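You operate a simulated robot arm through the tools that you are given. There is no shell and no other tool. Be economical: measure what you need, move in short steps, check, and stop when the job is done.

The job below is to be done with a simulated robot arm. You get a single attempt, and the scene is never put back.

Task
Scoop cedar chips into the red bag and stow it away.
Fine: it goes in the drawer by the bin; one full scoop from the cedar jar, none spilt; the lavender jar stays; lay the scoop back where it was; shut the drawer; the other bags stay empty. Set down upright: wooden scoop, what you pick out. Where these are worked on the way, their far stop is far enough and under half their travel is too little: drawer by the bin.

Only the result counts: the job must be done as asked and must still hold three seconds after the hand-in. Knocking over, shifting, dropping, spilling or breaking anything else fails it.

Robot
A 6-joint arm with a two-finger parallel gripper, fixed in place. Base frame: the origin is at the foot of the arm, x ahead of it, y to its left, z up. Units: m, rad, N and s.
With the tool pointing down near the work surface it reaches from about 0.32 to 0.7 m from the base axis. Its first joint turns from -2.897 to 2.897 rad. Payload 4.1 kg.
Tool frame: the origin (TCP) lies between the finger pads and is the grasp point; the fingertips stand 0.023 m ahead of it; z points along the fingers, y is the line along which they close. Largest opening 0.094 m; finger width 0.038, thickness 0.01; the body of the gripper, 0.054 by 0.096 m, starts 0.039 m behind the TCP.
Orientation is told as [roll, pitch, yaw] about the base's x, y, z axes, in that order, counted from this pose: with the fingers straight down and closing along the base's y, the tool's x points along the base's -x, its y along +y and its z along -z.

Tools
- The arm moves only by the tool nudge_tool. Its argument "deltas" is a list of rows, each an object (a shift or turn left out is 0, a gripper value left out holds the last) with "offset": the shift along the tool's x, y, z in m, a list of three; "dr": the turn, a rotation vector about the tool's x, y, z in rad, a list of three; "grip": the gripper command, from -1 (shut) to 1 (fully open), values between in proportion. In form: [{"offset": [x, y, z], "dr": [ax, ay, az], "grip": grip}, ...]. A call has 1 to 8 rows; each row shifts and turns the commanded pose from where the row before left it, along the tool's axes as they then stand. Rows are played at 5 a second. More than 0.05 m and 0.15 rad between two rows, or a gripper value outside its range, and nothing of the call is played. A pose out of reach is approached as far as the arm can. The call stops where the force on the tool passes 40 N (or 10 N more than at its start, if that is more) or the arm is blocked; 0.2 s more then pass. Each finger travels about 0.045 m/s and halts on what it meets, pressing with about 32 N; the grip force reading is that of the motor and also rises with nothing between the fingers. The clock runs only during rows and for 0.2 s after the last one: add rows that do not move to give the fingers time. It gives the time, the measured TCP pose, the force on the tool (base axes), the opening and the grip force at its end, in the units of the frame above (readings bear some noise), with the torque about the TCP (base axes, N m) and any sound that the robot's microphone picked up.
- Cameras (640 x 400 px; columns grow to the right, rows downward): "scene" is fixed at [0.0564, -0.4951, 1.621]; the picture's right is [0.55, -0.84, 0.00], its down [-0.73, -0.47, -0.50] and it looks along [0.42, 0.27, -0.87] (base axes); focal length 331 px, centre (320, 200). "wrist" rides on the gripper at [0.086, 0.016, -0.074] in the tool frame; the picture's right is [-0.18, 0.98, 0.00], its down [-0.58, -0.11, -0.81] and it looks along [-0.79, -0.15, 0.59] (tool axes); focal length 243 px, centre (320, 200). There is no depth. A picture from a camera that has moved, and an enlarged one, comes with that camera's place and axes in the base frame and with its lens. The place of the scene camera against the robot may be out by one fixed shift of up to 0.012 m in any direction.
- capture(camera): a new picture of that camera. No time passes.
- slide_trunk(by): slides the trunk up (or, below 0, down) by that many m; the arm rides with it, the base frame stays. It gives what a move gives, with no picture.
- close_up(camera, box): a new picture of the part [left, top, right, bottom] of that camera's present view, enlarged. No time passes.
- close_job(): hands the job in; it is judged then, once.

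Go step by step. Nothing tells you positions but the pictures and the camera data: compare them with the known pose of the tool, close in by small moves and look again before you grip or let go. The budget is 120 turns and 84 pictures, counting those below and the enlarged ones. Unless the task says otherwise, let go and move clear before handing in, and close with one line.

The tools are called after "Emit:" as a command line: name --argument value ..., lists and objects as JSON in quotes. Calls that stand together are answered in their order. nudge_tool: Moves the arm, as the interface text tells. Its arguments: {"type":"object","properties":{"deltas":{"type":"array","items":{"type":"object","properties":{"offset":{"type":"array","items":{"type":"number"}},"dr":{"type":"array","items":{"type":"number"}},"grip":{"type":"number"}}}}},"required":["deltas"]} The other tools are called the same way: slide_trunk (by) slides the trunk up or down; capture (camera) takes a picture; close_up (camera, box) takes an enlarged picture of a part of a camera's view; close_job () hands the job in.

At the start:

```text
time: 0.0
tcp_pos: [0.3067, -0.179, 1.2314]
ee_rot: [-0.001, 0.0, 0.001]
contact_force: [0.0, -0.5, 0.0]
moment: [0.03, -0.01, 0.03]
gripper_width: 0.0939
finger_force: 0.1
trunk travel left (down, up): [-0.525, 0.065]
```

scene: 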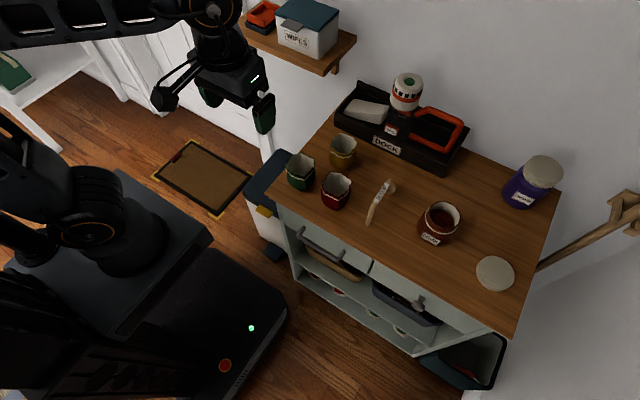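
wrist: 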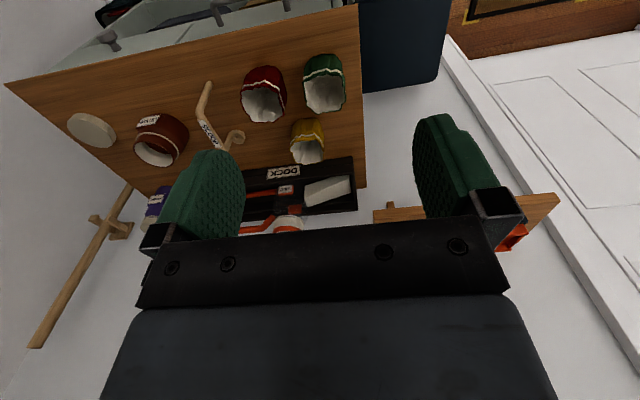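

I see a dresser with three bags (green, red, yellow), a scoop, an open jar, a lid, and a purple lavender jar; there is a bin at the left of the dresser and another at the right. I'll look closer at the details before moving.

Emit:
close_up --camera "scene" --box '[270, 120, 430, 220]'

Emit:
close_up --camera "scene" --box '[360, 150, 580, 290]'

Emit:
close_up --camera "scene" --box '[230, 210, 520, 390]'

```text
4.00 times, centred on (350, 170) of scene
camera zoom: at [0.0564, -0.4951, 1.621], right [0.55, -0.84, 0.0], down [-0.73, -0.47, -0.5], along [0.42, 0.27, -0.87], focal length 1323 px, centre (200, 320)
```

zoom: 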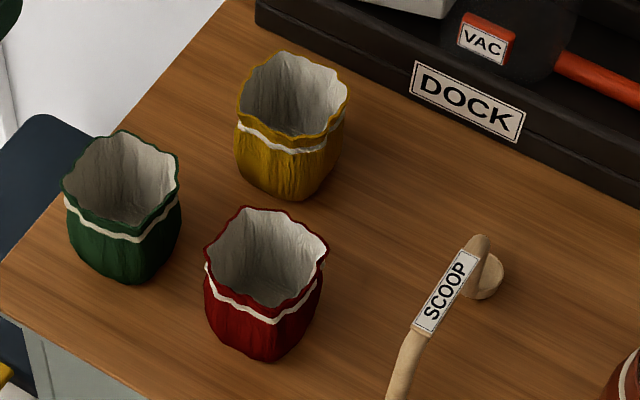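

```text
2.86 times, centred on (470, 220) of scene
camera zoom: at [0.0564, -0.4951, 1.621], right [0.55, -0.84, 0.0], down [-0.73, -0.47, -0.5], along [0.42, 0.27, -0.87], focal length 945 px, centre (-109, 143)
```

zoom: 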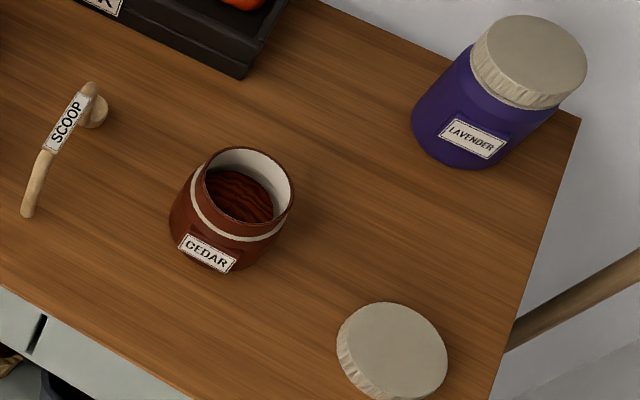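

```text
2.21 times, centred on (375, 300) of scene
camera zoom: at [0.0564, -0.4951, 1.621], right [0.55, -0.84, 0.0], down [-0.73, -0.47, -0.5], along [0.42, 0.27, -0.87], focal length 730 px, centre (199, -21)
```

zoom: 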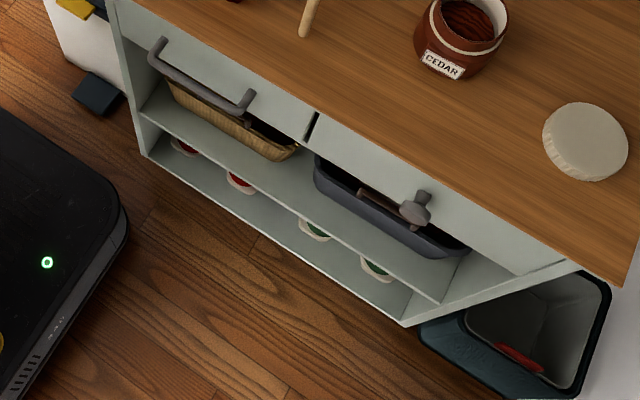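

The layout is clear, but "the bin" could be the left pedal bin or the right open tub. I'll zoom on both.

Emit:
close_up --camera "scene" --box '[420, 310, 540, 400]'

Emit:
close_up --camera "scene" --box '[230, 140, 330, 270]'

```text
4.44 times, centred on (480, 355) of scene
camera zoom: at [0.0564, -0.4951, 1.621], right [0.55, -0.84, 0.0], down [-0.73, -0.47, -0.5], along [0.42, 0.27, -0.87], focal length 1470 px, centre (-391, -489)
```

zoom: 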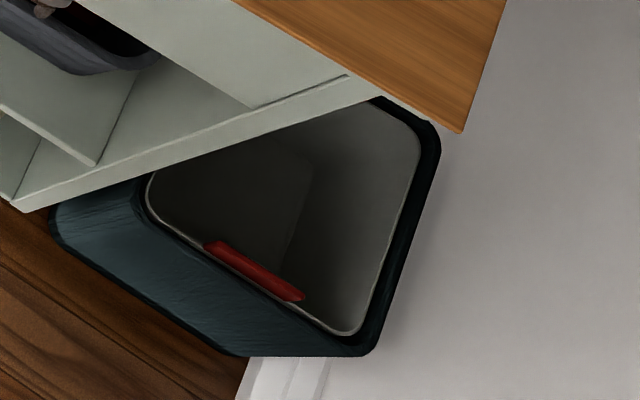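

```text
3.08 times, centred on (280, 205) of scene
camera zoom: at [0.0564, -0.4951, 1.621], right [0.55, -0.84, 0.0], down [-0.73, -0.47, -0.5], along [0.42, 0.27, -0.87], focal length 1018 px, centre (443, 185)
```

zoom: 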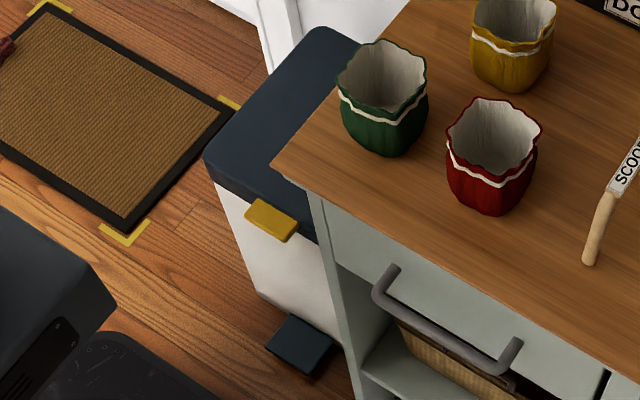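

The left one has a lid and pedal (a pedal bin); the right one is open and unclear. I'll turn the wrist camera toward it to check for labels and get a better look at the drawers.

Emit:
nudge_tool --deltas '[{"dr": [0, 0, 0.15]}, {"dr": [0, 0, 0.15]}, {"dr": [0, 0, 0.15]}, {"dr": [0, 0, 0.15]}, {"dr": [0, 0, 0.15]}, {"dr": [0, 0, 0.15]}, {"dr": [0, 0, 0.15]}, {"dr": [0, 0, 0.15]}]'

Emit:
capture --camera "wrist"

```text
time: 1.8
tcp_pos: [0.3062, -0.179, 1.2296]
ee_rot: [0.0, 0.001, -1.203]
contact_force: [-0.4, -0.4, -0.6]
moment: [0.0, 0.0, 0.01]
gripper_width: 0.0943
finger_force: 0.2
trunk travel left (down, up): [-0.525, 0.065]
```

```text
76 pictures are left
camera wrist: at [0.2902, -0.094, 1.3043], right [0.98, 0.18, 0.0], down [0.11, -0.58, 0.81], along [0.15, -0.79, -0.59], focal length 243 px, centre (320, 200)
```

wrist: 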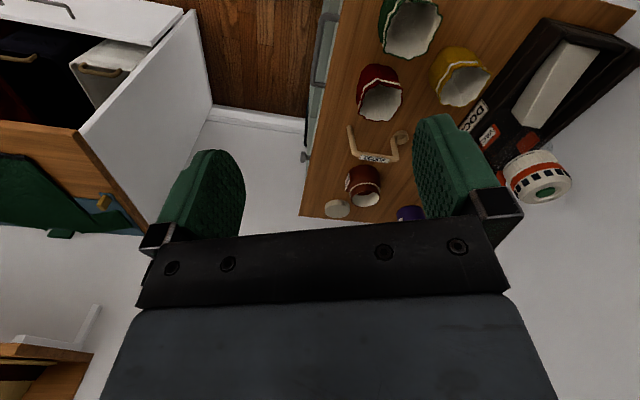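

The tub is hidden from here; I'll move the arm forward along -y to see past the dresser's corner.

Emit:
nudge_tool --deltas '[{"offset": [-0.0306, -0.028, 0]}, {"offset": [-0.0306, -0.028, 0]}, {"offset": [-0.0306, -0.028, 0]}, {"offset": [-0.0306, -0.028, 0]}, {"offset": [-0.0306, -0.028, 0]}, {"offset": [-0.0306, -0.028, 0]}, {"offset": [-0.0306, -0.028, 0]}]'

Emit:
capture --camera "wrist"

```text
time: 3.4
tcp_pos: [0.2029, -0.4506, 1.2297]
ee_rot: [-0.002, 0.002, -1.2]
contact_force: [-0.3, -0.2, 0.5]
moment: [0.03, -0.04, 0.01]
gripper_width: 0.0939
finger_force: 0.1
trunk travel left (down, up): [-0.525, 0.065]
```

```text
75 pictures are left
camera wrist: at [0.1864, -0.3645, 1.303], right [0.98, 0.19, 0.0], down [0.11, -0.58, 0.81], along [0.15, -0.79, -0.59], focal length 243 px, centre (320, 200)
```

wrist: 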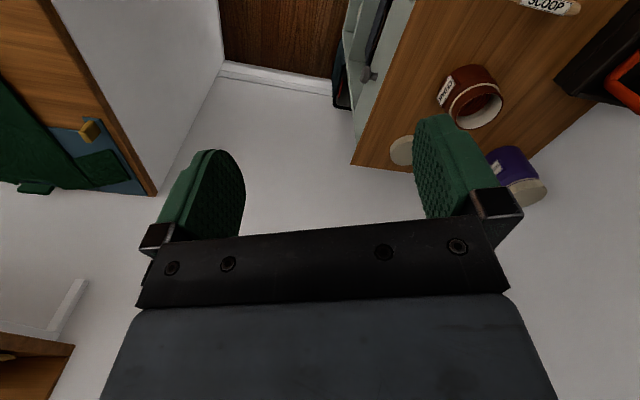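

Emit:
nudge_tool --deltas '[{"offset": [-0.04, 0, 0.03], "dr": [0, 0.12, 0]}, {"offset": [-0.04, 0, 0.03], "dr": [0, 0.12, 0]}, {"offset": [-0.04, 0, 0.03], "dr": [0, 0.12, 0]}, {"offset": [-0.04, 0, 0.03], "dr": [0, 0.12, 0]}]'

Emit:
capture --camera "wrist"

```text
time: 4.4
tcp_pos: [0.2338, -0.5254, 1.0636]
ee_rot: [0.0, 0.479, -1.2]
contact_force: [0.6, -0.2, -0.1]
moment: [0.03, 0.0, -0.02]
gripper_width: 0.0941
finger_force: 0.1
out of reach, approached as far as the arm can: row 3, 4
trunk travel left (down, up): [-0.525, 0.065]
```

```text
74 pictures are left
camera wrist: at [0.2339, -0.4818, 1.1688], right [0.97, 0.21, -0.09], down [0.22, -0.87, 0.45], along [0.02, -0.45, -0.89], focal length 243 px, centre (320, 200)
```

wrist: 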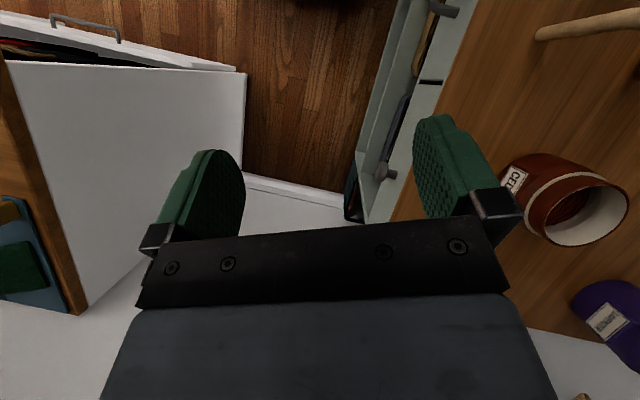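

The view confirms the knob drawer is on the right at about (0.34,-0.61,0.76) and the bar-handled drawer on the left, next to the pedal bin, spans y≈-0.38..-0.24 at x≈0.34. I'll undo the tilt, back off, and keep turning so the camera will sit above the gripper when it tilts toward the handle.

Emit:
nudge_tool --deltas '[{"dr": [0, -0.12, 0], "offset": [0.02, 0, -0.01]}, {"dr": [0, -0.12, 0], "offset": [0.03, 0, -0.01]}, {"dr": [0, -0.12, 0], "offset": [0.03, -0.01, -0.01]}, {"dr": [0, -0.12, 0], "offset": [0.03, -0.01, -0.01]}, {"dr": [0, 0, 0.15], "offset": [0.03, 0, 0]}, {"dr": [0, 0, 0.15], "offset": [0.03, 0, 0]}, {"dr": [0, 0, 0.15]}, {"dr": [0, 0, 0.15]}]'

Emit:
nudge_tool --deltas '[{"dr": [0, 0, 0.15]}, {"dr": [0, 0, 0.15]}, {"dr": [0, 0, 0.15]}, {"dr": [0, 0, 0.15]}, {"dr": [0, 0, 0.15]}, {"dr": [0, 0, 0.15]}, {"dr": [0, 0, 0.15]}, {"dr": [0, 0, 0.15]}]'

```text
time: 6.2
tcp_pos: [0.1653, -0.3882, 1.1328]
ee_rot: [0.0, 0.0, -1.8]
contact_force: [-0.7, 0.3, 0.1]
moment: [0.0, 0.0, 0.0]
gripper_width: 0.0941
finger_force: 0.0
trunk travel left (down, up): [-0.525, 0.065]
```

```text
time: 8.0
tcp_pos: [0.1641, -0.3881, 1.1326]
ee_rot: [0.0, 0.0, -3.0]
contact_force: [-0.6, -0.2, -0.3]
moment: [0.01, -0.01, -0.02]
gripper_width: 0.0941
finger_force: 0.1
trunk travel left (down, up): [-0.525, 0.065]
```

Emit:
nudge_tool --deltas '[{"dr": [0, 0, 0.1416]}, {"dr": [0, 0.15, 0]}, {"dr": [0, 0.15, 0]}, {"dr": [0, 0.15, 0]}, {"dr": [0, 0.15, 0]}, {"dr": [0, 0.15, 0]}, {"dr": [0, 0.15, 0]}, {"dr": [0, 0.15, 0]}]'

Emit:
capture --camera "wrist"

Emit:
capture --camera "scene"

```text
time: 9.8
tcp_pos: [0.1648, -0.3906, 1.133]
ee_rot: [0.0, 1.052, -3.14]
contact_force: [0.3, 0.4, 0.9]
moment: [0.02, 0.0, -0.02]
gripper_width: 0.094
finger_force: 0.0
trunk travel left (down, up): [-0.525, 0.065]
```

```text
73 pictures are left
camera wrist: at [0.1422, -0.407, 1.2438], right [-0.09, -0.98, -0.16], down [-0.99, 0.11, -0.11], along [0.12, 0.15, -0.98], focal length 243 px, centre (320, 200)
```

wrist: 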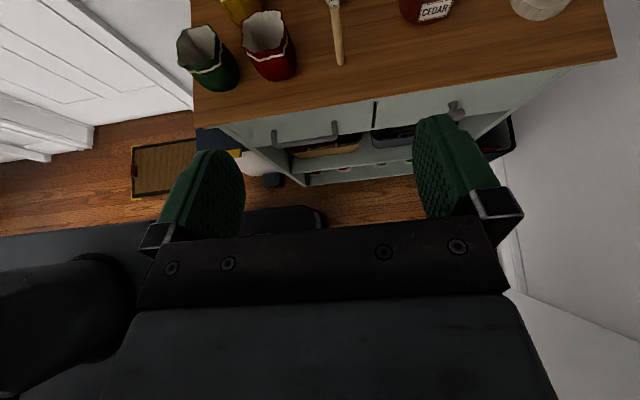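

```text
72 pictures are left
```

scene: 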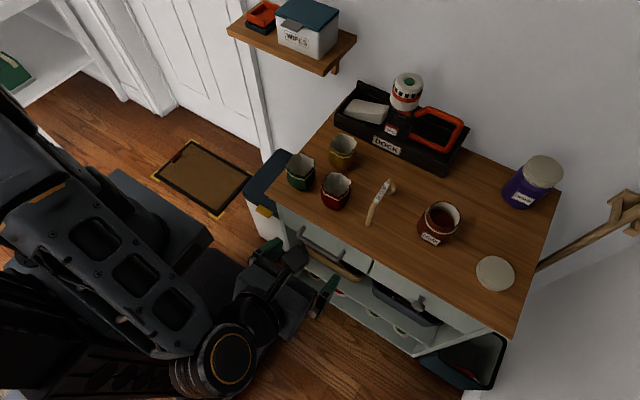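

The handle is clearly visible below the table edge (bar centre about y=-0.315, x≈0.345, z≈0.76). I'll lower the trunk in front of the dresser so I can approach it horizontally.

Emit:
slide_trunk --by -0.3

Emit:
capture --camera "wrist"

Emit:
capture --camera "scene"

```text
time: 12.8
tcp_pos: [0.1649, -0.3898, 0.8332]
ee_rot: [0.002, 1.049, -3.139]
contact_force: [0.5, -0.1, 0.7]
moment: [-0.01, 0.0, 0.02]
gripper_width: 0.094
finger_force: 0.1
trunk travel left (down, up): [-0.225, 0.365]
```

```text
71 pictures are left
camera wrist: at [0.1427, -0.4069, 0.9438], right [-0.09, -0.98, -0.16], down [-0.99, 0.11, -0.1], along [0.12, 0.15, -0.98], focal length 243 px, centre (320, 200)
```

wrist: 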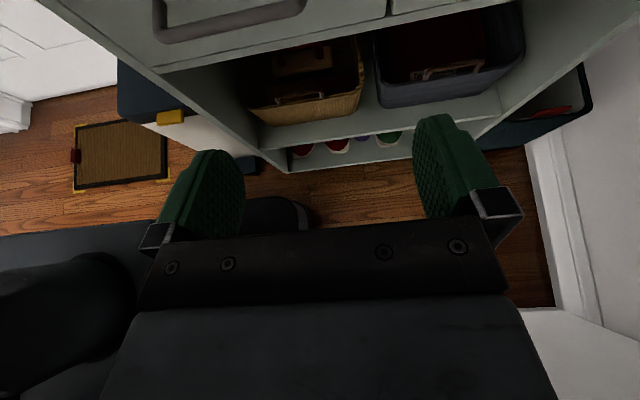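

```text
70 pictures are left
```

scene: 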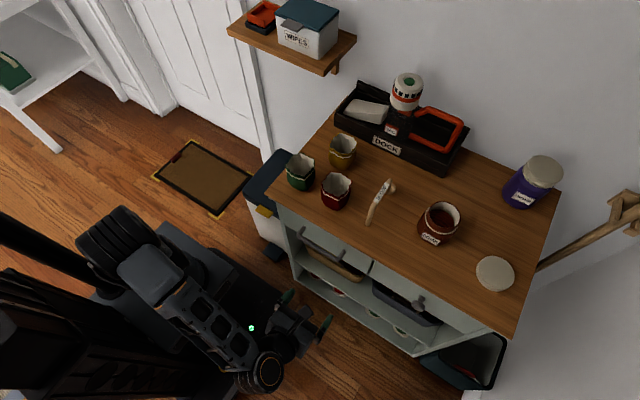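

I'll tilt to near-horizontal and centre on the handle in y to see it straight ahead.

Emit:
nudge_tool --deltas '[{"dr": [0, 0.15, 0], "offset": [0, -0.025, 0]}, {"dr": [0, 0.15, 0], "offset": [0, -0.025, 0]}, {"dr": [0, 0.15, 0], "offset": [0, -0.025, 0]}]'

Emit:
capture --camera "wrist"

```text
time: 13.6
tcp_pos: [0.1629, -0.317, 0.8339]
ee_rot: [0.017, 1.5, -3.122]
contact_force: [-0.4, 0.9, 0.2]
moment: [0.01, -0.01, 0.0]
gripper_width: 0.0943
finger_force: 0.0
trunk travel left (down, up): [-0.225, 0.365]
```

```text
69 pictures are left
camera wrist: at [0.0942, -0.3337, 0.9241], right [-0.01, -0.98, -0.18], down [-0.84, 0.11, -0.52], along [0.53, 0.15, -0.83], focal length 243 px, centre (320, 200)
```

wrist: 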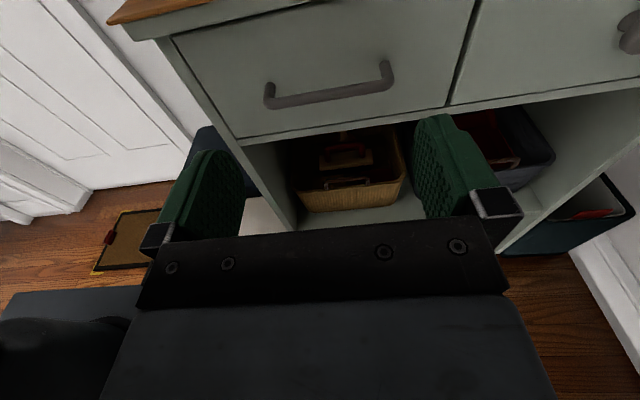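

The handle bar is straight ahead, at about (0.335,-0.317,0.76). It runs horizontally, so I'll lower and roll the gripper 90° so the fingers close vertically around it.

Emit:
nudge_tool --deltas '[{"offset": [-0.037, 0, 0]}, {"offset": [-0.037, 0, 0]}]'

Emit:
capture --camera "wrist"

Emit:
nudge_tool --deltas '[{"dr": [0, 0, -0.15]}, {"dr": [0, 0, -0.15]}, {"dr": [0, 0, -0.15]}, {"dr": [0, 0, -0.15]}, {"dr": [0, 0, -0.15]}, {"dr": [0, 0, -0.15]}, {"dr": [0, 0, -0.15]}, {"dr": [0, 0, -0.15]}]'

Emit:
nudge_tool --deltas '[{"dr": [0, 0, -0.15]}, {"dr": [0, 0, -0.15]}, {"dr": [0, 0, -0.07]}]'

Emit:
capture --camera "wrist"

```text
time: 14.2
tcp_pos: [0.1594, -0.3152, 0.756]
ee_rot: [0.012, 1.499, -3.127]
contact_force: [0.6, 0.8, -0.4]
moment: [-0.04, 0.02, -0.02]
gripper_width: 0.0942
finger_force: 0.0
trunk travel left (down, up): [-0.225, 0.365]
```

```text
68 pictures are left
camera wrist: at [0.0909, -0.3324, 0.8478], right [-0.01, -0.98, -0.18], down [-0.85, 0.11, -0.52], along [0.53, 0.15, -0.83], focal length 243 px, centre (320, 200)
```

wrist: 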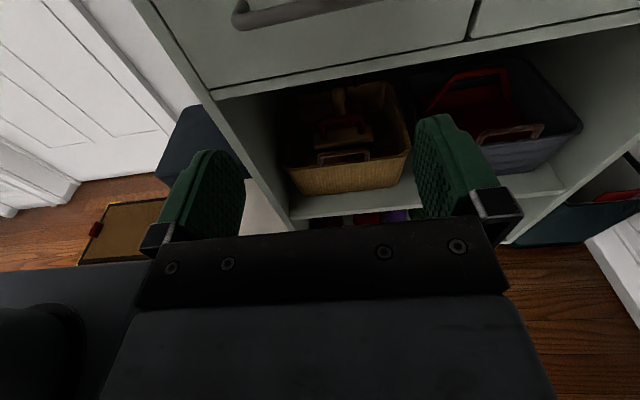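

```text
time: 16.0
tcp_pos: [0.1576, -0.3145, 0.7586]
ee_rot: [1.493, 0.369, -1.594]
contact_force: [-0.4, 0.9, -1.0]
moment: [0.01, 0.01, 0.01]
gripper_width: 0.0938
finger_force: 0.0
trunk travel left (down, up): [-0.225, 0.365]
```

```text
time: 16.8
tcp_pos: [0.1597, -0.315, 0.7583]
ee_rot: [1.5, -0.001, -1.568]
contact_force: [0.3, 0.3, -0.9]
moment: [-0.01, -0.03, 0.03]
gripper_width: 0.094
finger_force: 0.0
trunk travel left (down, up): [-0.225, 0.365]
```

```text
67 pictures are left
camera wrist: at [0.086, -0.2294, 0.7791], right [0.07, -0.18, 0.98], down [-0.81, -0.58, -0.05], along [0.58, -0.79, -0.19], focal length 243 px, centre (320, 200)
```

wrist: 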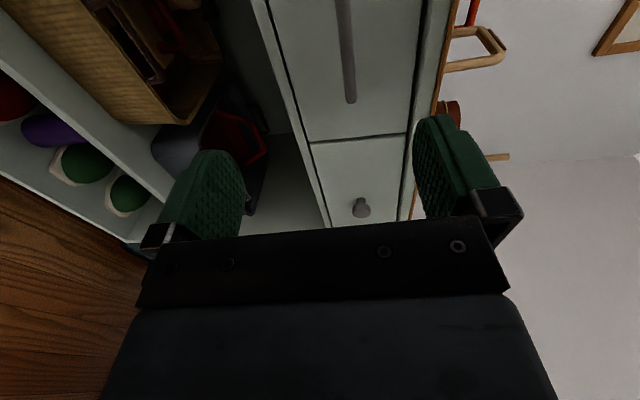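

The bar sits at about (0.328, -0.315, 0.767) by triangulation. I'll advance toward it and check before closing.

Emit:
nudge_tool --deltas '[{"offset": [0, 0.01, 0.04]}, {"offset": [0, 0.01, 0.04]}, {"offset": [0, 0, 0.04]}]'

Emit:
capture --camera "wrist"

Emit:
capture --camera "scene"

```text
time: 17.6
tcp_pos: [0.2793, -0.3126, 0.7692]
ee_rot: [1.498, 0.002, -1.569]
contact_force: [-0.6, -0.3, -1.0]
moment: [0.01, -0.01, 0.01]
gripper_width: 0.0938
finger_force: 0.1
trunk travel left (down, up): [-0.225, 0.365]
```

```text
66 pictures are left
camera wrist: at [0.2053, -0.2279, 0.7905], right [0.07, -0.19, 0.98], down [-0.81, -0.58, -0.05], along [0.58, -0.79, -0.19], focal length 243 px, centre (320, 200)
```

wrist: 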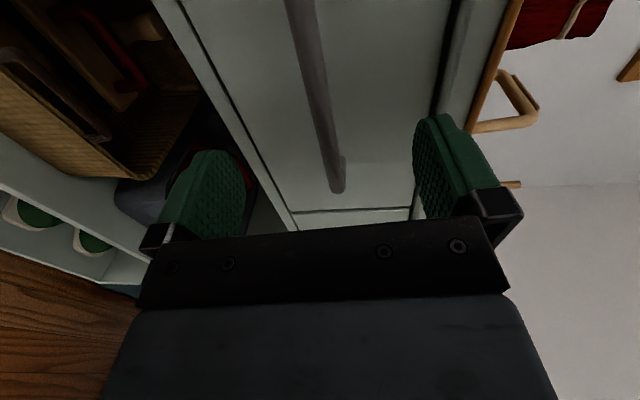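

```text
65 pictures are left
```

scene: 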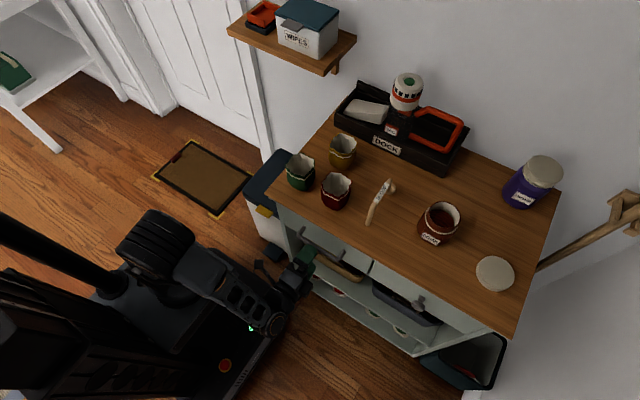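

Emit:
nudge_tool --deltas '[{"offset": [0, 0.002, 0.025]}, {"offset": [0, 0.0, 0.02]}]'

Emit:
nudge_tool --deltas '[{"grip": -1}, {"grip": -1}, {"grip": -1}, {"grip": -1}, {"grip": -1}, {"grip": -1}]'

Emit:
capture --camera "wrist"

```text
time: 18.2
tcp_pos: [0.3241, -0.3155, 0.7687]
ee_rot: [1.5, 0.003, -1.568]
contact_force: [-0.3, 0.2, -0.6]
moment: [0.03, -0.01, 0.01]
gripper_width: 0.0941
finger_force: 0.0
trunk travel left (down, up): [-0.225, 0.365]
```

```text
time: 19.6
tcp_pos: [0.3253, -0.3139, 0.7689]
ee_rot: [1.499, 0.001, -1.569]
contact_force: [-0.9, 0.3, -0.8]
moment: [-0.29, -0.05, -0.02]
gripper_width: 0.0119
finger_force: 45.3
trunk travel left (down, up): [-0.225, 0.365]
```

```text
64 pictures are left
camera wrist: at [0.2513, -0.2284, 0.7897], right [0.07, -0.18, 0.98], down [-0.81, -0.58, -0.05], along [0.58, -0.79, -0.19], focal length 243 px, centre (320, 200)
```

wrist: 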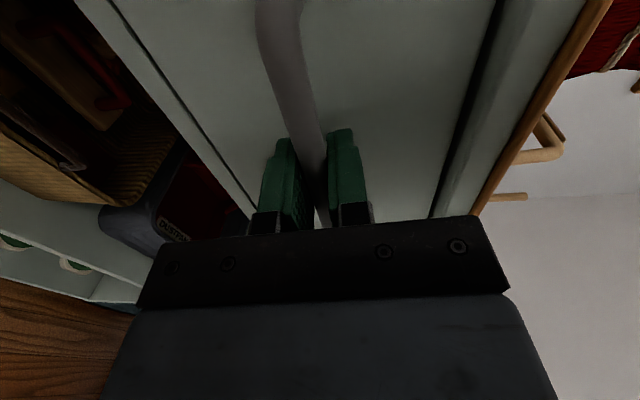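

The bar is gripped (opening 12 mm). I'll pull the drawer toward the robot.

Emit:
nudge_tool --deltas '[{"offset": [0, -0.0014, -0.02]}, {"offset": [0, -0.0021, -0.03]}, {"offset": [0, -0.0021, -0.03]}, {"offset": [0, -0.0021, -0.03]}, {"offset": [0, -0.0021, -0.03]}, {"offset": [0, 0, 0]}]'

Emit:
capture --camera "scene"

```text
time: 21.0
tcp_pos: [0.1846, -0.3147, 0.769]
ee_rot: [1.499, 0.003, -1.569]
contact_force: [-0.9, 13.4, 3.0]
moment: [-0.31, 0.02, 0.32]
gripper_width: 0.0117
finger_force: 45.0
trunk travel left (down, up): [-0.225, 0.365]
```

```text
63 pictures are left
```

scene: 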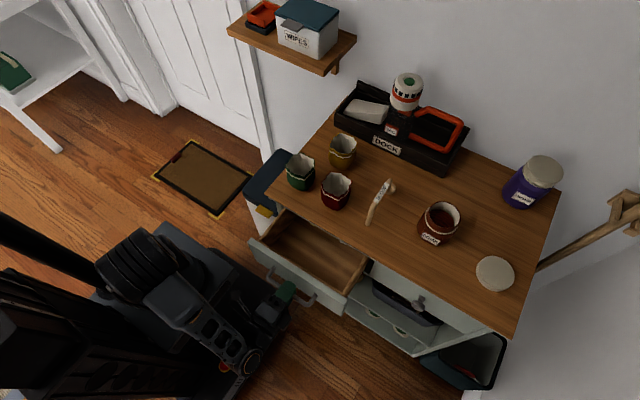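

The drawer is open by 0.14 m. I'll pull further until the stop, if there's room.

Emit:
nudge_tool --deltas '[{"offset": [0, -0.0014, -0.02]}, {"offset": [0, -0.0014, -0.02]}, {"offset": [0, -0.0007, -0.01]}, {"offset": [0, 0, 0]}]'

Emit:
close_up --camera "scene" --box '[220, 180, 440, 330]'

```text
time: 22.0
tcp_pos: [0.1359, -0.3132, 0.768]
ee_rot: [1.498, 0.001, -1.568]
contact_force: [-1.7, 23.7, -16.8]
moment: [-0.63, -0.01, 0.18]
gripper_width: 0.0118
finger_force: 45.3
trunk travel left (down, up): [-0.225, 0.365]
```

```text
2.67 times, centred on (330, 255) of scene
camera zoom: at [0.0564, -0.4951, 1.621], right [0.55, -0.84, 0.0], down [-0.73, -0.47, -0.5], along [0.42, 0.27, -0.87], focal length 882 px, centre (293, 53)
```

zoom: 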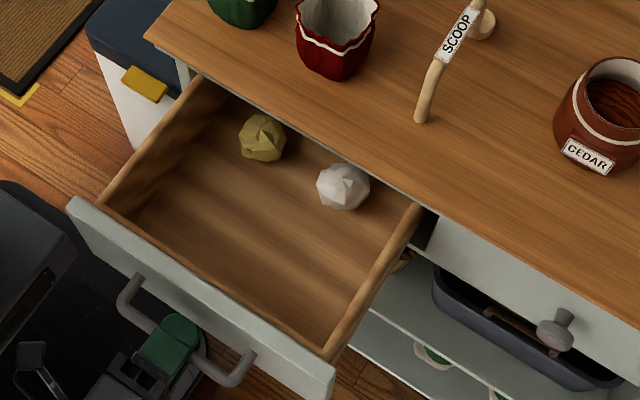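

The drawer is open about 0.19 m, with clear space inside. I'll release and back off.

Emit:
nudge_tool --deltas '[{"grip": 1}, {"grip": 1}, {"grip": 1}, {"grip": 1}, {"grip": 1}]'

Emit:
nudge_tool --deltas '[{"offset": [0, 0, -0.02]}, {"offset": [0, 0, -0.02]}]'

```text
time: 23.2
tcp_pos: [0.1342, -0.316, 0.7696]
ee_rot: [1.499, 0.002, -1.569]
contact_force: [-0.3, -0.1, 0.4]
moment: [-0.01, -0.03, 0.02]
gripper_width: 0.094
finger_force: 0.0
trunk travel left (down, up): [-0.225, 0.365]
```

```text
time: 23.8
tcp_pos: [0.0939, -0.3147, 0.7721]
ee_rot: [1.499, 0.001, -1.567]
contact_force: [-0.8, 0.1, -0.9]
moment: [-0.01, -0.01, 0.0]
gripper_width: 0.0939
finger_force: 0.1
trunk travel left (down, up): [-0.225, 0.365]
```

Emit:
slide_trunk --by 0.33

Emit:
nudge_tool --deltas '[{"dr": [0.15, 0, 0]}, {"dr": [0.15, 0, 0]}, {"dr": [0.15, 0, 0]}, {"dr": [0.15, 0, 0]}, {"dr": [0.15, 0, 0]}, {"dr": [0.15, 0, 0]}, {"dr": [0.15, 0, 0]}, {"dr": [0.15, 0, 0]}]'

Emit:
nudge_tool --deltas '[{"dr": [0.15, 0, 0]}, {"dr": [0.15, 0, 0]}, {"offset": [0, 0.04, 0], "dr": [0, 0, -0.15]}, {"offset": [0, 0.04, 0], "dr": [0, 0, -0.15]}, {"offset": [0, 0.04, 0], "dr": [0, 0, -0.15]}, {"dr": [0, 0, -0.15]}, {"dr": [0, 0, -0.15]}, {"dr": [0, 0, -0.15]}]'

Emit:
nudge_tool --deltas '[{"dr": [0, 0, -0.15]}, {"dr": [0, 0, -0.15]}, {"dr": [0, 0, -0.15]}, {"dr": [0, 0, -0.15]}, {"dr": [0, 0, -0.07]}]'

Emit:
capture --camera "wrist"

```text
time: 27.1
tcp_pos: [0.0933, -0.3149, 1.1019]
ee_rot: [1.501, 0.002, -1.571]
contact_force: [-0.1, -0.3, -0.4]
moment: [-0.03, 0.02, -0.02]
gripper_width: 0.0942
finger_force: 0.1
trunk travel left (down, up): [-0.555, 0.035]
```

```text
time: 28.9
tcp_pos: [0.0925, -0.3135, 1.1027]
ee_rot: [0.299, -0.002, -1.568]
contact_force: [-0.7, 0.2, 0.8]
moment: [0.01, -0.05, -0.02]
gripper_width: 0.0941
finger_force: 0.0
trunk travel left (down, up): [-0.555, 0.035]
```

```text
time: 30.6
tcp_pos: [0.2122, -0.2971, 1.1025]
ee_rot: [0.002, 0.0, -0.668]
contact_force: [-0.1, 0.6, -0.3]
moment: [-0.04, -0.01, 0.02]
gripper_width: 0.0938
finger_force: 0.1
trunk travel left (down, up): [-0.555, 0.035]
```

```text
time: 31.9
tcp_pos: [0.2112, -0.2961, 1.1015]
ee_rot: [0.003, 0.0, 0.003]
contact_force: [0.0, -0.2, 0.3]
moment: [0.01, -0.02, 0.03]
gripper_width: 0.094
finger_force: 0.1
trunk travel left (down, up): [-0.555, 0.035]
```

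```text
61 pictures are left
camera wrist: at [0.1248, -0.281, 1.1752], right [0.18, 0.98, 0.0], down [0.58, -0.11, 0.81], along [0.79, -0.15, -0.59], focal length 243 px, centre (320, 200)
```

wrist: 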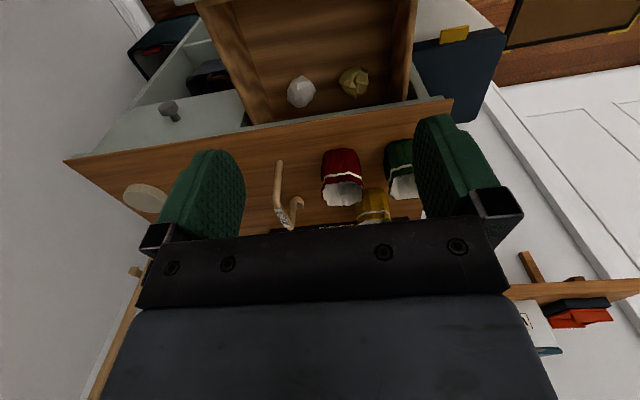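

Pointing down, yaw 0. Now I'll move to look at the scoop closer up.

Emit:
nudge_tool --deltas '[{"offset": [-0.04, -0.03, 0.0]}, {"offset": [-0.04, -0.03, 0.0]}, {"offset": [-0.02, -0.03, 0]}]'

Emit:
capture --camera "wrist"

Emit:
close_up --camera "wrist" --box '[220, 60, 420, 220]'

```text
time: 32.6
tcp_pos: [0.3121, -0.3871, 1.1013]
ee_rot: [0.001, 0.001, 0.001]
contact_force: [0.2, 0.1, 0.8]
moment: [-0.03, -0.02, -0.01]
gripper_width: 0.0938
finger_force: 0.1
trunk travel left (down, up): [-0.555, 0.035]
```

```text
60 pictures are left
camera wrist: at [0.2254, -0.3719, 1.1746], right [0.18, 0.98, 0.0], down [0.58, -0.11, 0.81], along [0.79, -0.15, -0.59], focal length 243 px, centre (320, 200)
```

wrist: 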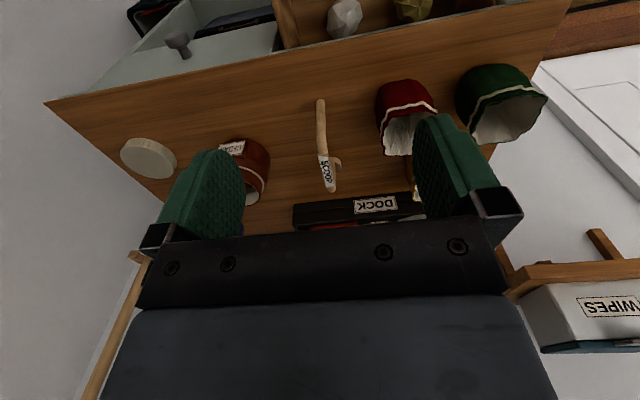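

```text
2.50 times, centred on (320, 140) of wrist
camera zoom: at [0.2254, -0.3719, 1.1746], right [0.18, 0.98, 0.0], down [0.58, -0.11, 0.81], along [0.79, -0.15, -0.59], focal length 606 px, centre (320, 350)
```

zoom: 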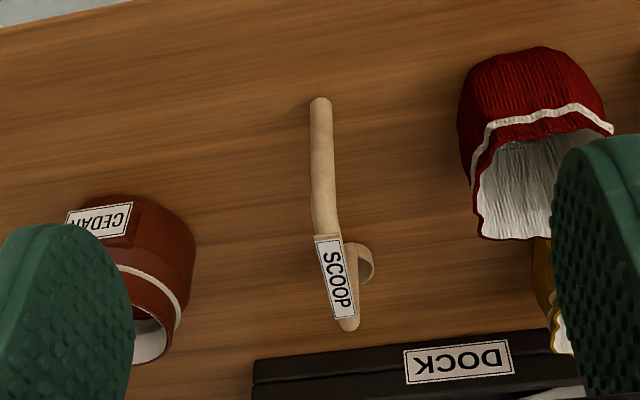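

The scoop seems to have an arched shape (label section raised). I'll take a side view to understand its geometry.

Emit:
nudge_tool --deltas '[{"offset": [-0.02, 0.038, 0]}, {"offset": [-0.02, 0.038, 0]}, {"offset": [-0.02, 0.038, 0]}, {"offset": [-0.02, 0.038, 0]}, {"offset": [-0.02, 0.038, 0]}, {"dr": [0, 0, 0.15]}, {"dr": [0, 0, 0.15]}, {"dr": [0, 0, 0.15]}]'

Emit:
nudge_tool --deltas '[{"dr": [0, 0, 0.15]}, {"dr": [0, 0, 0.15]}, {"dr": [0, 0, 0.15]}, {"dr": [0, 0, 0.15]}, {"dr": [0, 0, 0.15]}, {"dr": [0, 0, 0.15]}, {"dr": [0, 0, 0.15]}]'

Emit:
capture --camera "wrist"

Emit:
close_up --camera "wrist" --box '[200, 40, 420, 220]'

```text
time: 34.5
tcp_pos: [0.4094, -0.1957, 1.1025]
ee_rot: [0.003, -0.001, -0.453]
contact_force: [0.5, 0.6, 0.1]
moment: [0.01, -0.02, 0.02]
gripper_width: 0.0942
finger_force: 0.0
trunk travel left (down, up): [-0.555, 0.035]
```

```text
time: 36.0
tcp_pos: [0.4115, -0.196, 1.1021]
ee_rot: [0.001, 0.001, -1.502]
contact_force: [0.2, -0.5, -0.2]
moment: [0.0, -0.02, 0.0]
gripper_width: 0.0939
finger_force: 0.0
trunk travel left (down, up): [-0.555, 0.035]
```

```text
58 pictures are left
camera wrist: at [0.4215, -0.1095, 1.1754], right [0.99, -0.12, 0.0], down [-0.07, -0.59, 0.81], along [-0.09, -0.8, -0.59], focal length 243 px, centre (320, 200)
```

wrist: 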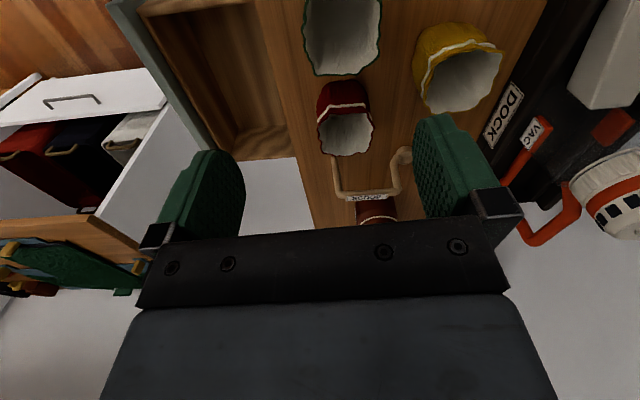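

```text
2.22 times, centred on (310, 130) of wrist
camera zoom: at [0.4215, -0.1095, 1.1754], right [0.99, -0.12, 0.0], down [-0.07, -0.59, 0.81], along [-0.09, -0.8, -0.59], focal length 539 px, centre (342, 356)
```

zoom: 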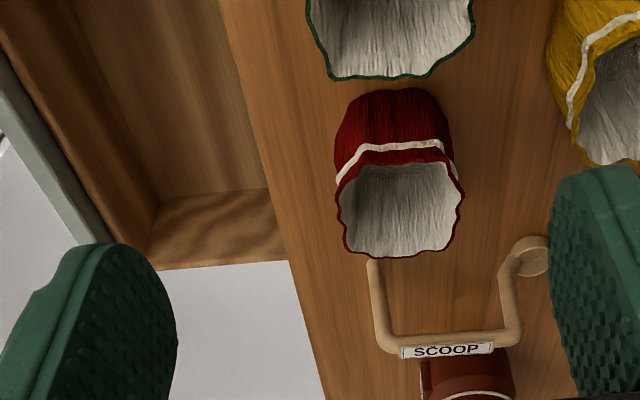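

Now it's clear: the scoop is a cranked piece—a raised horizontal grip bar (x≈0.415–0.505, y≈-0.405, z≈0.955), a front leg down to the table, and a rear leg ending in the small bowl near (0.53,-0.395). Let me zoom on the bowl, and the jar.

Emit:
close_up --camera "wrist" --box '[320, 130, 420, 220]'

Emit:
close_up --camera "scene" --box '[350, 165, 480, 255]'

```text
4.44 times, centred on (370, 175) of wrist
camera zoom: at [0.4215, -0.1095, 1.1754], right [0.99, -0.12, 0.0], down [-0.07, -0.59, 0.81], along [-0.09, -0.8, -0.59], focal length 1078 px, centre (98, 311)
```

zoom: 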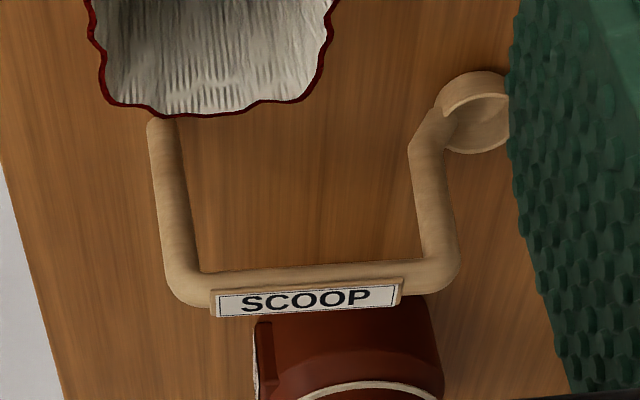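

```text
4.44 times, centred on (415, 210) of scene
camera zoom: at [0.0564, -0.4951, 1.621], right [0.55, -0.84, 0.0], down [-0.73, -0.47, -0.5], along [0.42, 0.27, -0.87], focal length 1470 px, centre (-102, 156)
```

zoom: 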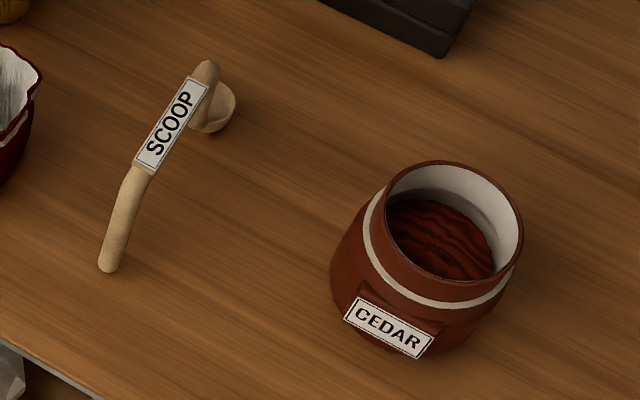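

The bowl is a small upward-opening cup about 3 cm across; the jar mouth is about 6 cm with chips ~2 cm below the rim. I'll turn back to yaw 0 and measure the jar mouth precisely from above.

Emit:
nudge_tool --deltas '[{"dr": [0, 0, -0.15]}, {"dr": [0, 0, -0.15]}, {"dr": [0, 0, -0.15]}, {"dr": [0, 0, -0.15]}, {"dr": [0, 0, -0.15]}, {"dr": [0, 0, -0.15]}, {"dr": [0, 0, -0.15]}, {"dr": [0, 0, -0.15]}]'

Emit:
nudge_tool --deltas '[{"dr": [0, 0, -0.15]}, {"dr": [0, 0, -0.15]}, {"offset": [0.01, -0.05, 0]}, {"offset": [0.01, -0.05, 0]}, {"offset": [0.01, -0.05, 0]}, {"offset": [0.01, -0.049, 0]}, {"offset": [0.01, -0.049, 0]}, {"offset": [0.01, -0.049, 0]}]'

Emit:
close_up --camera "wrist" --box '[220, 60, 420, 220]'

```text
time: 37.9
tcp_pos: [0.4104, -0.1971, 1.1018]
ee_rot: [0.002, 0.0, -0.295]
contact_force: [0.7, 0.0, -0.1]
moment: [0.01, 0.01, 0.0]
gripper_width: 0.0942
finger_force: 0.1
trunk travel left (down, up): [-0.555, 0.035]
```

```text
refused: row 3 steps farther than a row can; nothing moved
```

```text
2.50 times, centred on (320, 140) of wrist
camera zoom: at [0.3333, -0.1565, 1.176], right [0.46, 0.89, 0.0], down [0.52, -0.28, 0.81], along [0.71, -0.37, -0.59], focal length 606 px, centre (320, 350)
```

zoom: 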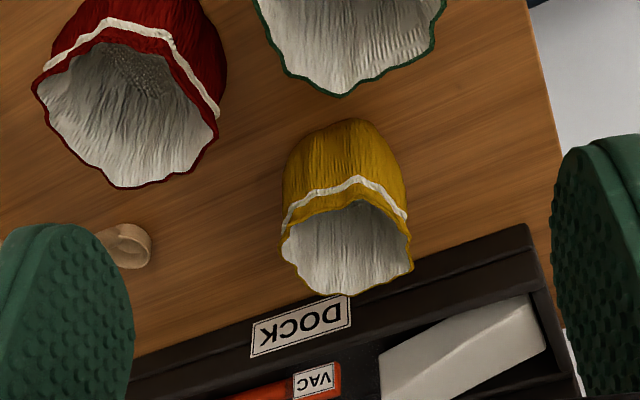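

Emit:
nudge_tool --deltas '[{"dr": [0, 0, -0.15]}, {"dr": [0, 0, -0.145]}, {"offset": [0.01, -0.045, 0]}, {"offset": [0.01, -0.045, 0]}, {"offset": [0.01, -0.045, 0]}, {"offset": [0.01, -0.045, 0]}, {"offset": [0.01, -0.045, 0]}, {"offset": [0.01, -0.045, 0]}]'

Emit:
nudge_tool --deltas '[{"offset": [0, -0.045, 0]}, {"offset": [0, -0.02, 0]}]'

Emit:
close_up --camera "wrist" --box '[220, 60, 420, 220]'

```text
time: 39.6
tcp_pos: [0.3471, -0.4679, 1.1013]
ee_rot: [0.003, 0.001, -0.003]
contact_force: [-0.3, -0.5, 0.6]
moment: [0.0, -0.01, 0.02]
gripper_width: 0.0939
finger_force: 0.1
trunk travel left (down, up): [-0.555, 0.035]
```

```text
time: 40.2
tcp_pos: [0.3479, -0.5344, 1.1006]
ee_rot: [0.003, 0.001, -0.001]
contact_force: [0.0, 0.3, 0.0]
moment: [0.04, -0.01, -0.01]
gripper_width: 0.094
finger_force: 0.0
trunk travel left (down, up): [-0.555, 0.035]
```

```text
2.50 times, centred on (320, 140) of wrist
camera zoom: at [0.2611, -0.5179, 1.1748], right [0.19, 0.98, 0.0], down [0.58, -0.11, 0.81], along [0.79, -0.15, -0.59], focal length 606 px, centre (320, 350)
```

zoom: 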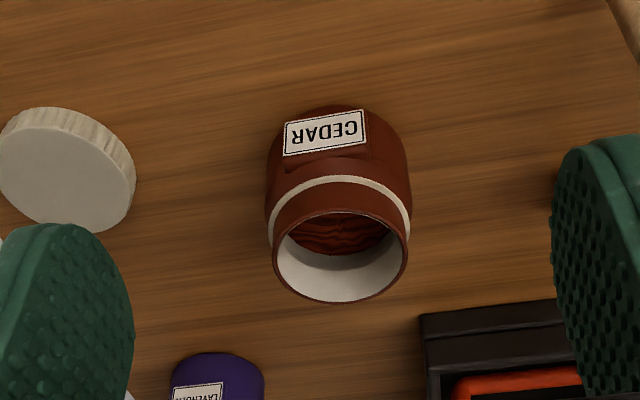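

Emit:
nudge_tool --deltas '[{"offset": [0, 0.03, 0.04]}, {"offset": [0, 0.03, 0.04]}, {"offset": [0, 0.0, 0.02]}]'

Emit:
capture --camera "wrist"

Emit:
close_up --camera "wrist" --box '[200, 60, 420, 220]'

```text
time: 41.0
tcp_pos: [0.3494, -0.4721, 1.002]
ee_rot: [0.002, -0.001, -0.003]
contact_force: [0.2, 0.5, 0.4]
moment: [0.01, -0.01, -0.01]
gripper_width: 0.094
finger_force: 0.0
trunk travel left (down, up): [-0.555, 0.035]
```

```text
52 pictures are left
camera wrist: at [0.263, -0.4561, 1.0758], right [0.19, 0.98, 0.0], down [0.58, -0.11, 0.81], along [0.79, -0.15, -0.59], focal length 243 px, centre (320, 200)
```

wrist: 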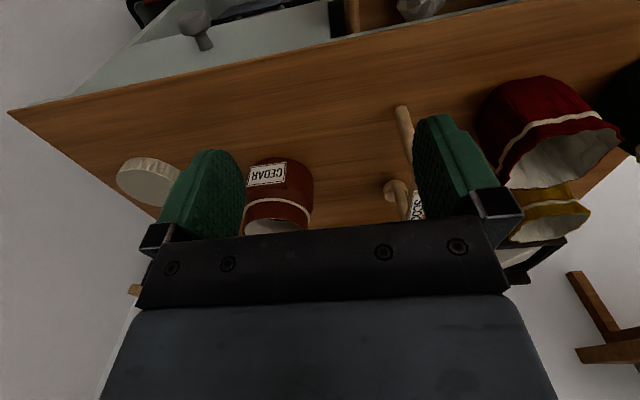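

```text
2.50 times, centred on (310, 140) of wrist
camera zoom: at [0.263, -0.4561, 1.0758], right [0.19, 0.98, 0.0], down [0.58, -0.11, 0.81], along [0.79, -0.15, -0.59], focal length 606 px, centre (345, 350)
```

zoom: 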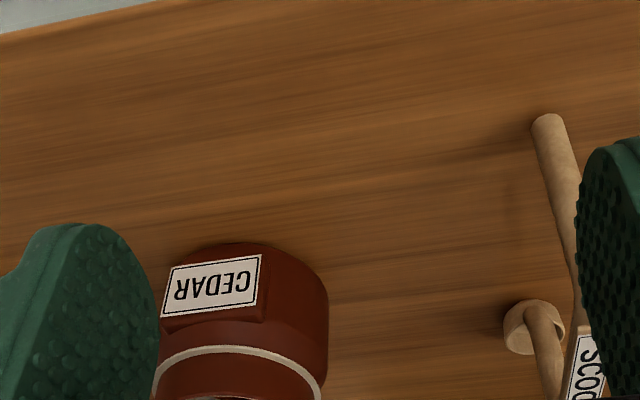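

Jar mouth centre ≈(0.489,-0.550,0.944), chips at z≈0.911, red bag mouth ≈(0.432,-0.295,0.94). For pouring I want the hand yawed +90° and rolled so it points at +x; I'll test unloaded that this posture is reachable.

Emit:
nudge_tool --deltas '[{"offset": [0.02, 0.04, -0.05]}, {"offset": [0.02, 0.045, -0.05]}, {"dr": [0, 0, -0.15]}, {"dr": [0, 0, -0.15]}, {"dr": [0, 0, -0.15]}, {"dr": [0, 0, -0.15]}, {"dr": [0, 0, -0.15]}, {"dr": [0, 0, -0.15]}]'

Emit:
nudge_tool --deltas '[{"dr": [0, 0, -0.15]}, {"dr": [0, 0, -0.15]}, {"dr": [0, 0, -0.15]}, {"dr": [0, 0, -0.15]}, {"dr": [0, 0, -0.07]}, {"dr": [0.15, 0, 0]}, {"dr": [0.15, 0, 0]}, {"dr": [0.15, 0, 0]}]'

Emit:
nudge_tool --deltas '[{"dr": [0.15, 0, 0]}, {"dr": [0.15, 0, 0]}, {"dr": [0.15, 0, 0]}, {"dr": [0.15, 0, 0]}, {"dr": [0.15, 0, 0]}, {"dr": [0.15, 0, 0]}, {"dr": [0.15, 0, 0]}, {"dr": [0.15, 0, 0]}]'

```text
refused: row 1 steps farther than a row can; nothing moved
```

```text
time: 42.9
tcp_pos: [0.3496, -0.4711, 1.0019]
ee_rot: [-0.449, 0.0, 0.665]
contact_force: [-0.3, -0.5, 0.1]
moment: [-0.01, -0.02, -0.01]
gripper_width: 0.0939
finger_force: 0.0
trunk travel left (down, up): [-0.555, 0.035]
```

```text
time: 44.6
tcp_pos: [0.3458, -0.4972, 1.026]
ee_rot: [-1.317, 0.087, 0.578]
contact_force: [0.7, 0.2, 0.5]
moment: [-0.01, 0.03, -0.02]
gripper_width: 0.0939
finger_force: 0.0
out of reach, approached as far as the arm can: row 2, 3, 4, 5
trunk travel left (down, up): [-0.555, 0.035]
```

The first call was refused, so the orientation went astray, harmlessly. I'll undo the roll and redo the test from a better place.

Emit:
nudge_tool --deltas '[{"dr": [-0.15, 0, 0]}, {"dr": [-0.15, 0, 0]}, {"dr": [-0.15, 0, 0]}, {"dr": [-0.15, 0, 0]}, {"dr": [-0.15, 0, 0]}, {"dr": [-0.15, 0, 0]}, {"dr": [-0.15, 0, 0]}, {"dr": [-0.15, 0, 0]}]'

Emit:
nudge_tool --deltas '[{"dr": [-0.15, 0, 0]}, {"dr": [-0.15, 0, 0]}, {"dr": [-0.15, 0, 0]}]'

```text
time: 46.5
tcp_pos: [0.3468, -0.4958, 1.0239]
ee_rot: [-0.181, 0.073, 0.589]
contact_force: [0.2, 0.2, -0.3]
moment: [0.01, -0.01, 0.0]
gripper_width: 0.0942
finger_force: 0.0
out of reach, approached as far as the arm can: row 4
trunk travel left (down, up): [-0.555, 0.035]
```

```text
time: 47.2
tcp_pos: [0.3485, -0.4967, 1.0256]
ee_rot: [0.269, 0.073, 0.589]
contact_force: [0.7, -0.8, -1.8]
moment: [-0.03, -0.01, 0.01]
gripper_width: 0.094
finger_force: 0.1
trunk travel left (down, up): [-0.555, 0.035]
```

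Emit:
nudge_tool --deltas '[{"dr": [0.135, 0, 0]}, {"dr": [0.134, 0, 0]}, {"dr": [0, -0.073, 0]}, {"offset": [0, 0.04, -0.02]}, {"offset": [0, 0.04, -0.02]}, {"offset": [0.03, 0.03, 0]}, {"dr": [0, 0, -0.15]}, {"dr": [0, 0, -0.15]}]'

Emit:
nudge_tool --deltas '[{"dr": [0, 0, -0.15]}, {"dr": [0, 0, -0.15]}, {"dr": [0, 0, -0.15]}, {"dr": [0, 0, -0.15]}, {"dr": [0, 0, -0.08]}]'

```text
time: 49.0
tcp_pos: [0.2624, -0.4212, 1.0646]
ee_rot: [-0.003, 0.001, 0.892]
contact_force: [-0.8, -0.1, -0.4]
moment: [-0.02, 0.0, 0.01]
gripper_width: 0.0937
finger_force: 0.0
trunk travel left (down, up): [-0.555, 0.035]
```

```text
time: 50.2
tcp_pos: [0.2618, -0.4217, 1.0654]
ee_rot: [-0.001, 0.003, 1.569]
contact_force: [0.6, 0.6, 0.2]
moment: [0.01, -0.02, -0.05]
gripper_width: 0.0942
finger_force: 0.2
trunk travel left (down, up): [-0.555, 0.035]
```

Yaw +90° works. Now test rolling at the pouring position.

Emit:
nudge_tool --deltas '[{"offset": [-0.025, -0.035, 0], "dr": [0.15, 0, 0]}, {"offset": [-0.025, -0.035, 0], "dr": [0.15, 0, 0]}, {"dr": [0.15, 0, 0]}, {"dr": [0.15, 0, 0]}, {"dr": [0.15, 0, 0]}, {"dr": [0.15, 0, 0]}, {"dr": [0.15, 0, 0]}, {"dr": [0.15, 0, 0]}]'

Emit:
nudge_tool --deltas '[{"dr": [0.15, 0, 0]}, {"dr": [0.15, 0, 0]}, {"dr": [0.15, 0, 0]}, {"dr": [0.15, 0, 0]}, {"dr": [0.15, 0, 0]}, {"dr": [0.15, 0, 0]}]'

```text
time: 52.0
tcp_pos: [0.517, -0.3802, 1.3242]
ee_rot: [-1.18, -0.012, 1.564]
contact_force: [0.9, 0.2, 0.2]
moment: [-0.02, 0.03, 0.02]
gripper_width: 0.094
finger_force: 0.0
out of reach, approached as far as the arm can: row 3, 4, 5, 6, 7, 8
trunk travel left (down, up): [-0.555, 0.035]
```

```text
time: 53.5
tcp_pos: [0.5903, -0.4609, 1.4705]
ee_rot: [-2.038, -0.005, 1.573]
contact_force: [-0.6, 0.2, 0.4]
moment: [0.01, -0.03, 0.0]
gripper_width: 0.0943
finger_force: 0.0
out of reach, approached as far as the arm can: row 1, 2, 3, 4, 5, 6
trunk travel left (down, up): [-0.555, 0.035]
```

That posture isn't reachable with yaw +90° (the arm wandered up). I'll undo this and use yaw -90°, which worked at the drawer.

Emit:
nudge_tool --deltas '[{"dr": [-0.15, 0, 0]}, {"dr": [-0.15, 0, 0]}, {"dr": [-0.15, 0, 0]}, {"dr": [-0.15, 0, 0]}, {"dr": [-0.15, 0, 0]}, {"dr": [-0.15, 0, 0]}, {"dr": [-0.15, 0, 0]}, {"dr": [-0.15, 0, 0]}]'

Emit:
nudge_tool --deltas '[{"dr": [-0.15, 0, 0]}, {"dr": [-0.15, 0, 0]}, {"dr": [-0.15, 0, 0]}, {"dr": [-0.15, 0, 0]}, {"dr": [-0.15, 0, 0]}, {"dr": [-0.09, 0, 0]}]'

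Emit:
capture --camera "scene"

```text
time: 55.2
tcp_pos: [0.5272, -0.3969, 1.3992]
ee_rot: [-0.835, -0.007, 1.571]
contact_force: [-0.9, -0.2, -0.7]
moment: [-0.02, 0.0, 0.0]
gripper_width: 0.0941
finger_force: 0.1
out of reach, approached as far as the arm can: row 2, 3, 4, 5, 6, 7, 8
trunk travel left (down, up): [-0.555, 0.035]
```

```text
time: 56.6
tcp_pos: [0.4709, -0.3487, 1.3509]
ee_rot: [-0.197, -0.005, 1.572]
contact_force: [0.0, -0.3, 0.2]
moment: [0.0, 0.01, 0.04]
gripper_width: 0.0941
finger_force: 0.1
out of reach, approached as far as the arm can: row 1, 2, 3, 4, 5, 6
trunk travel left (down, up): [-0.555, 0.035]
```

```text
50 pictures are left
```

scene: 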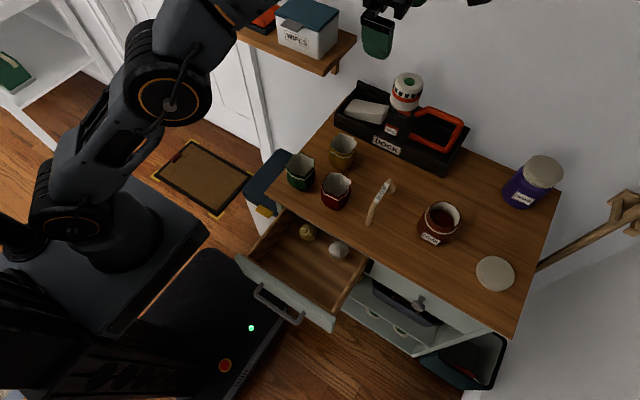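

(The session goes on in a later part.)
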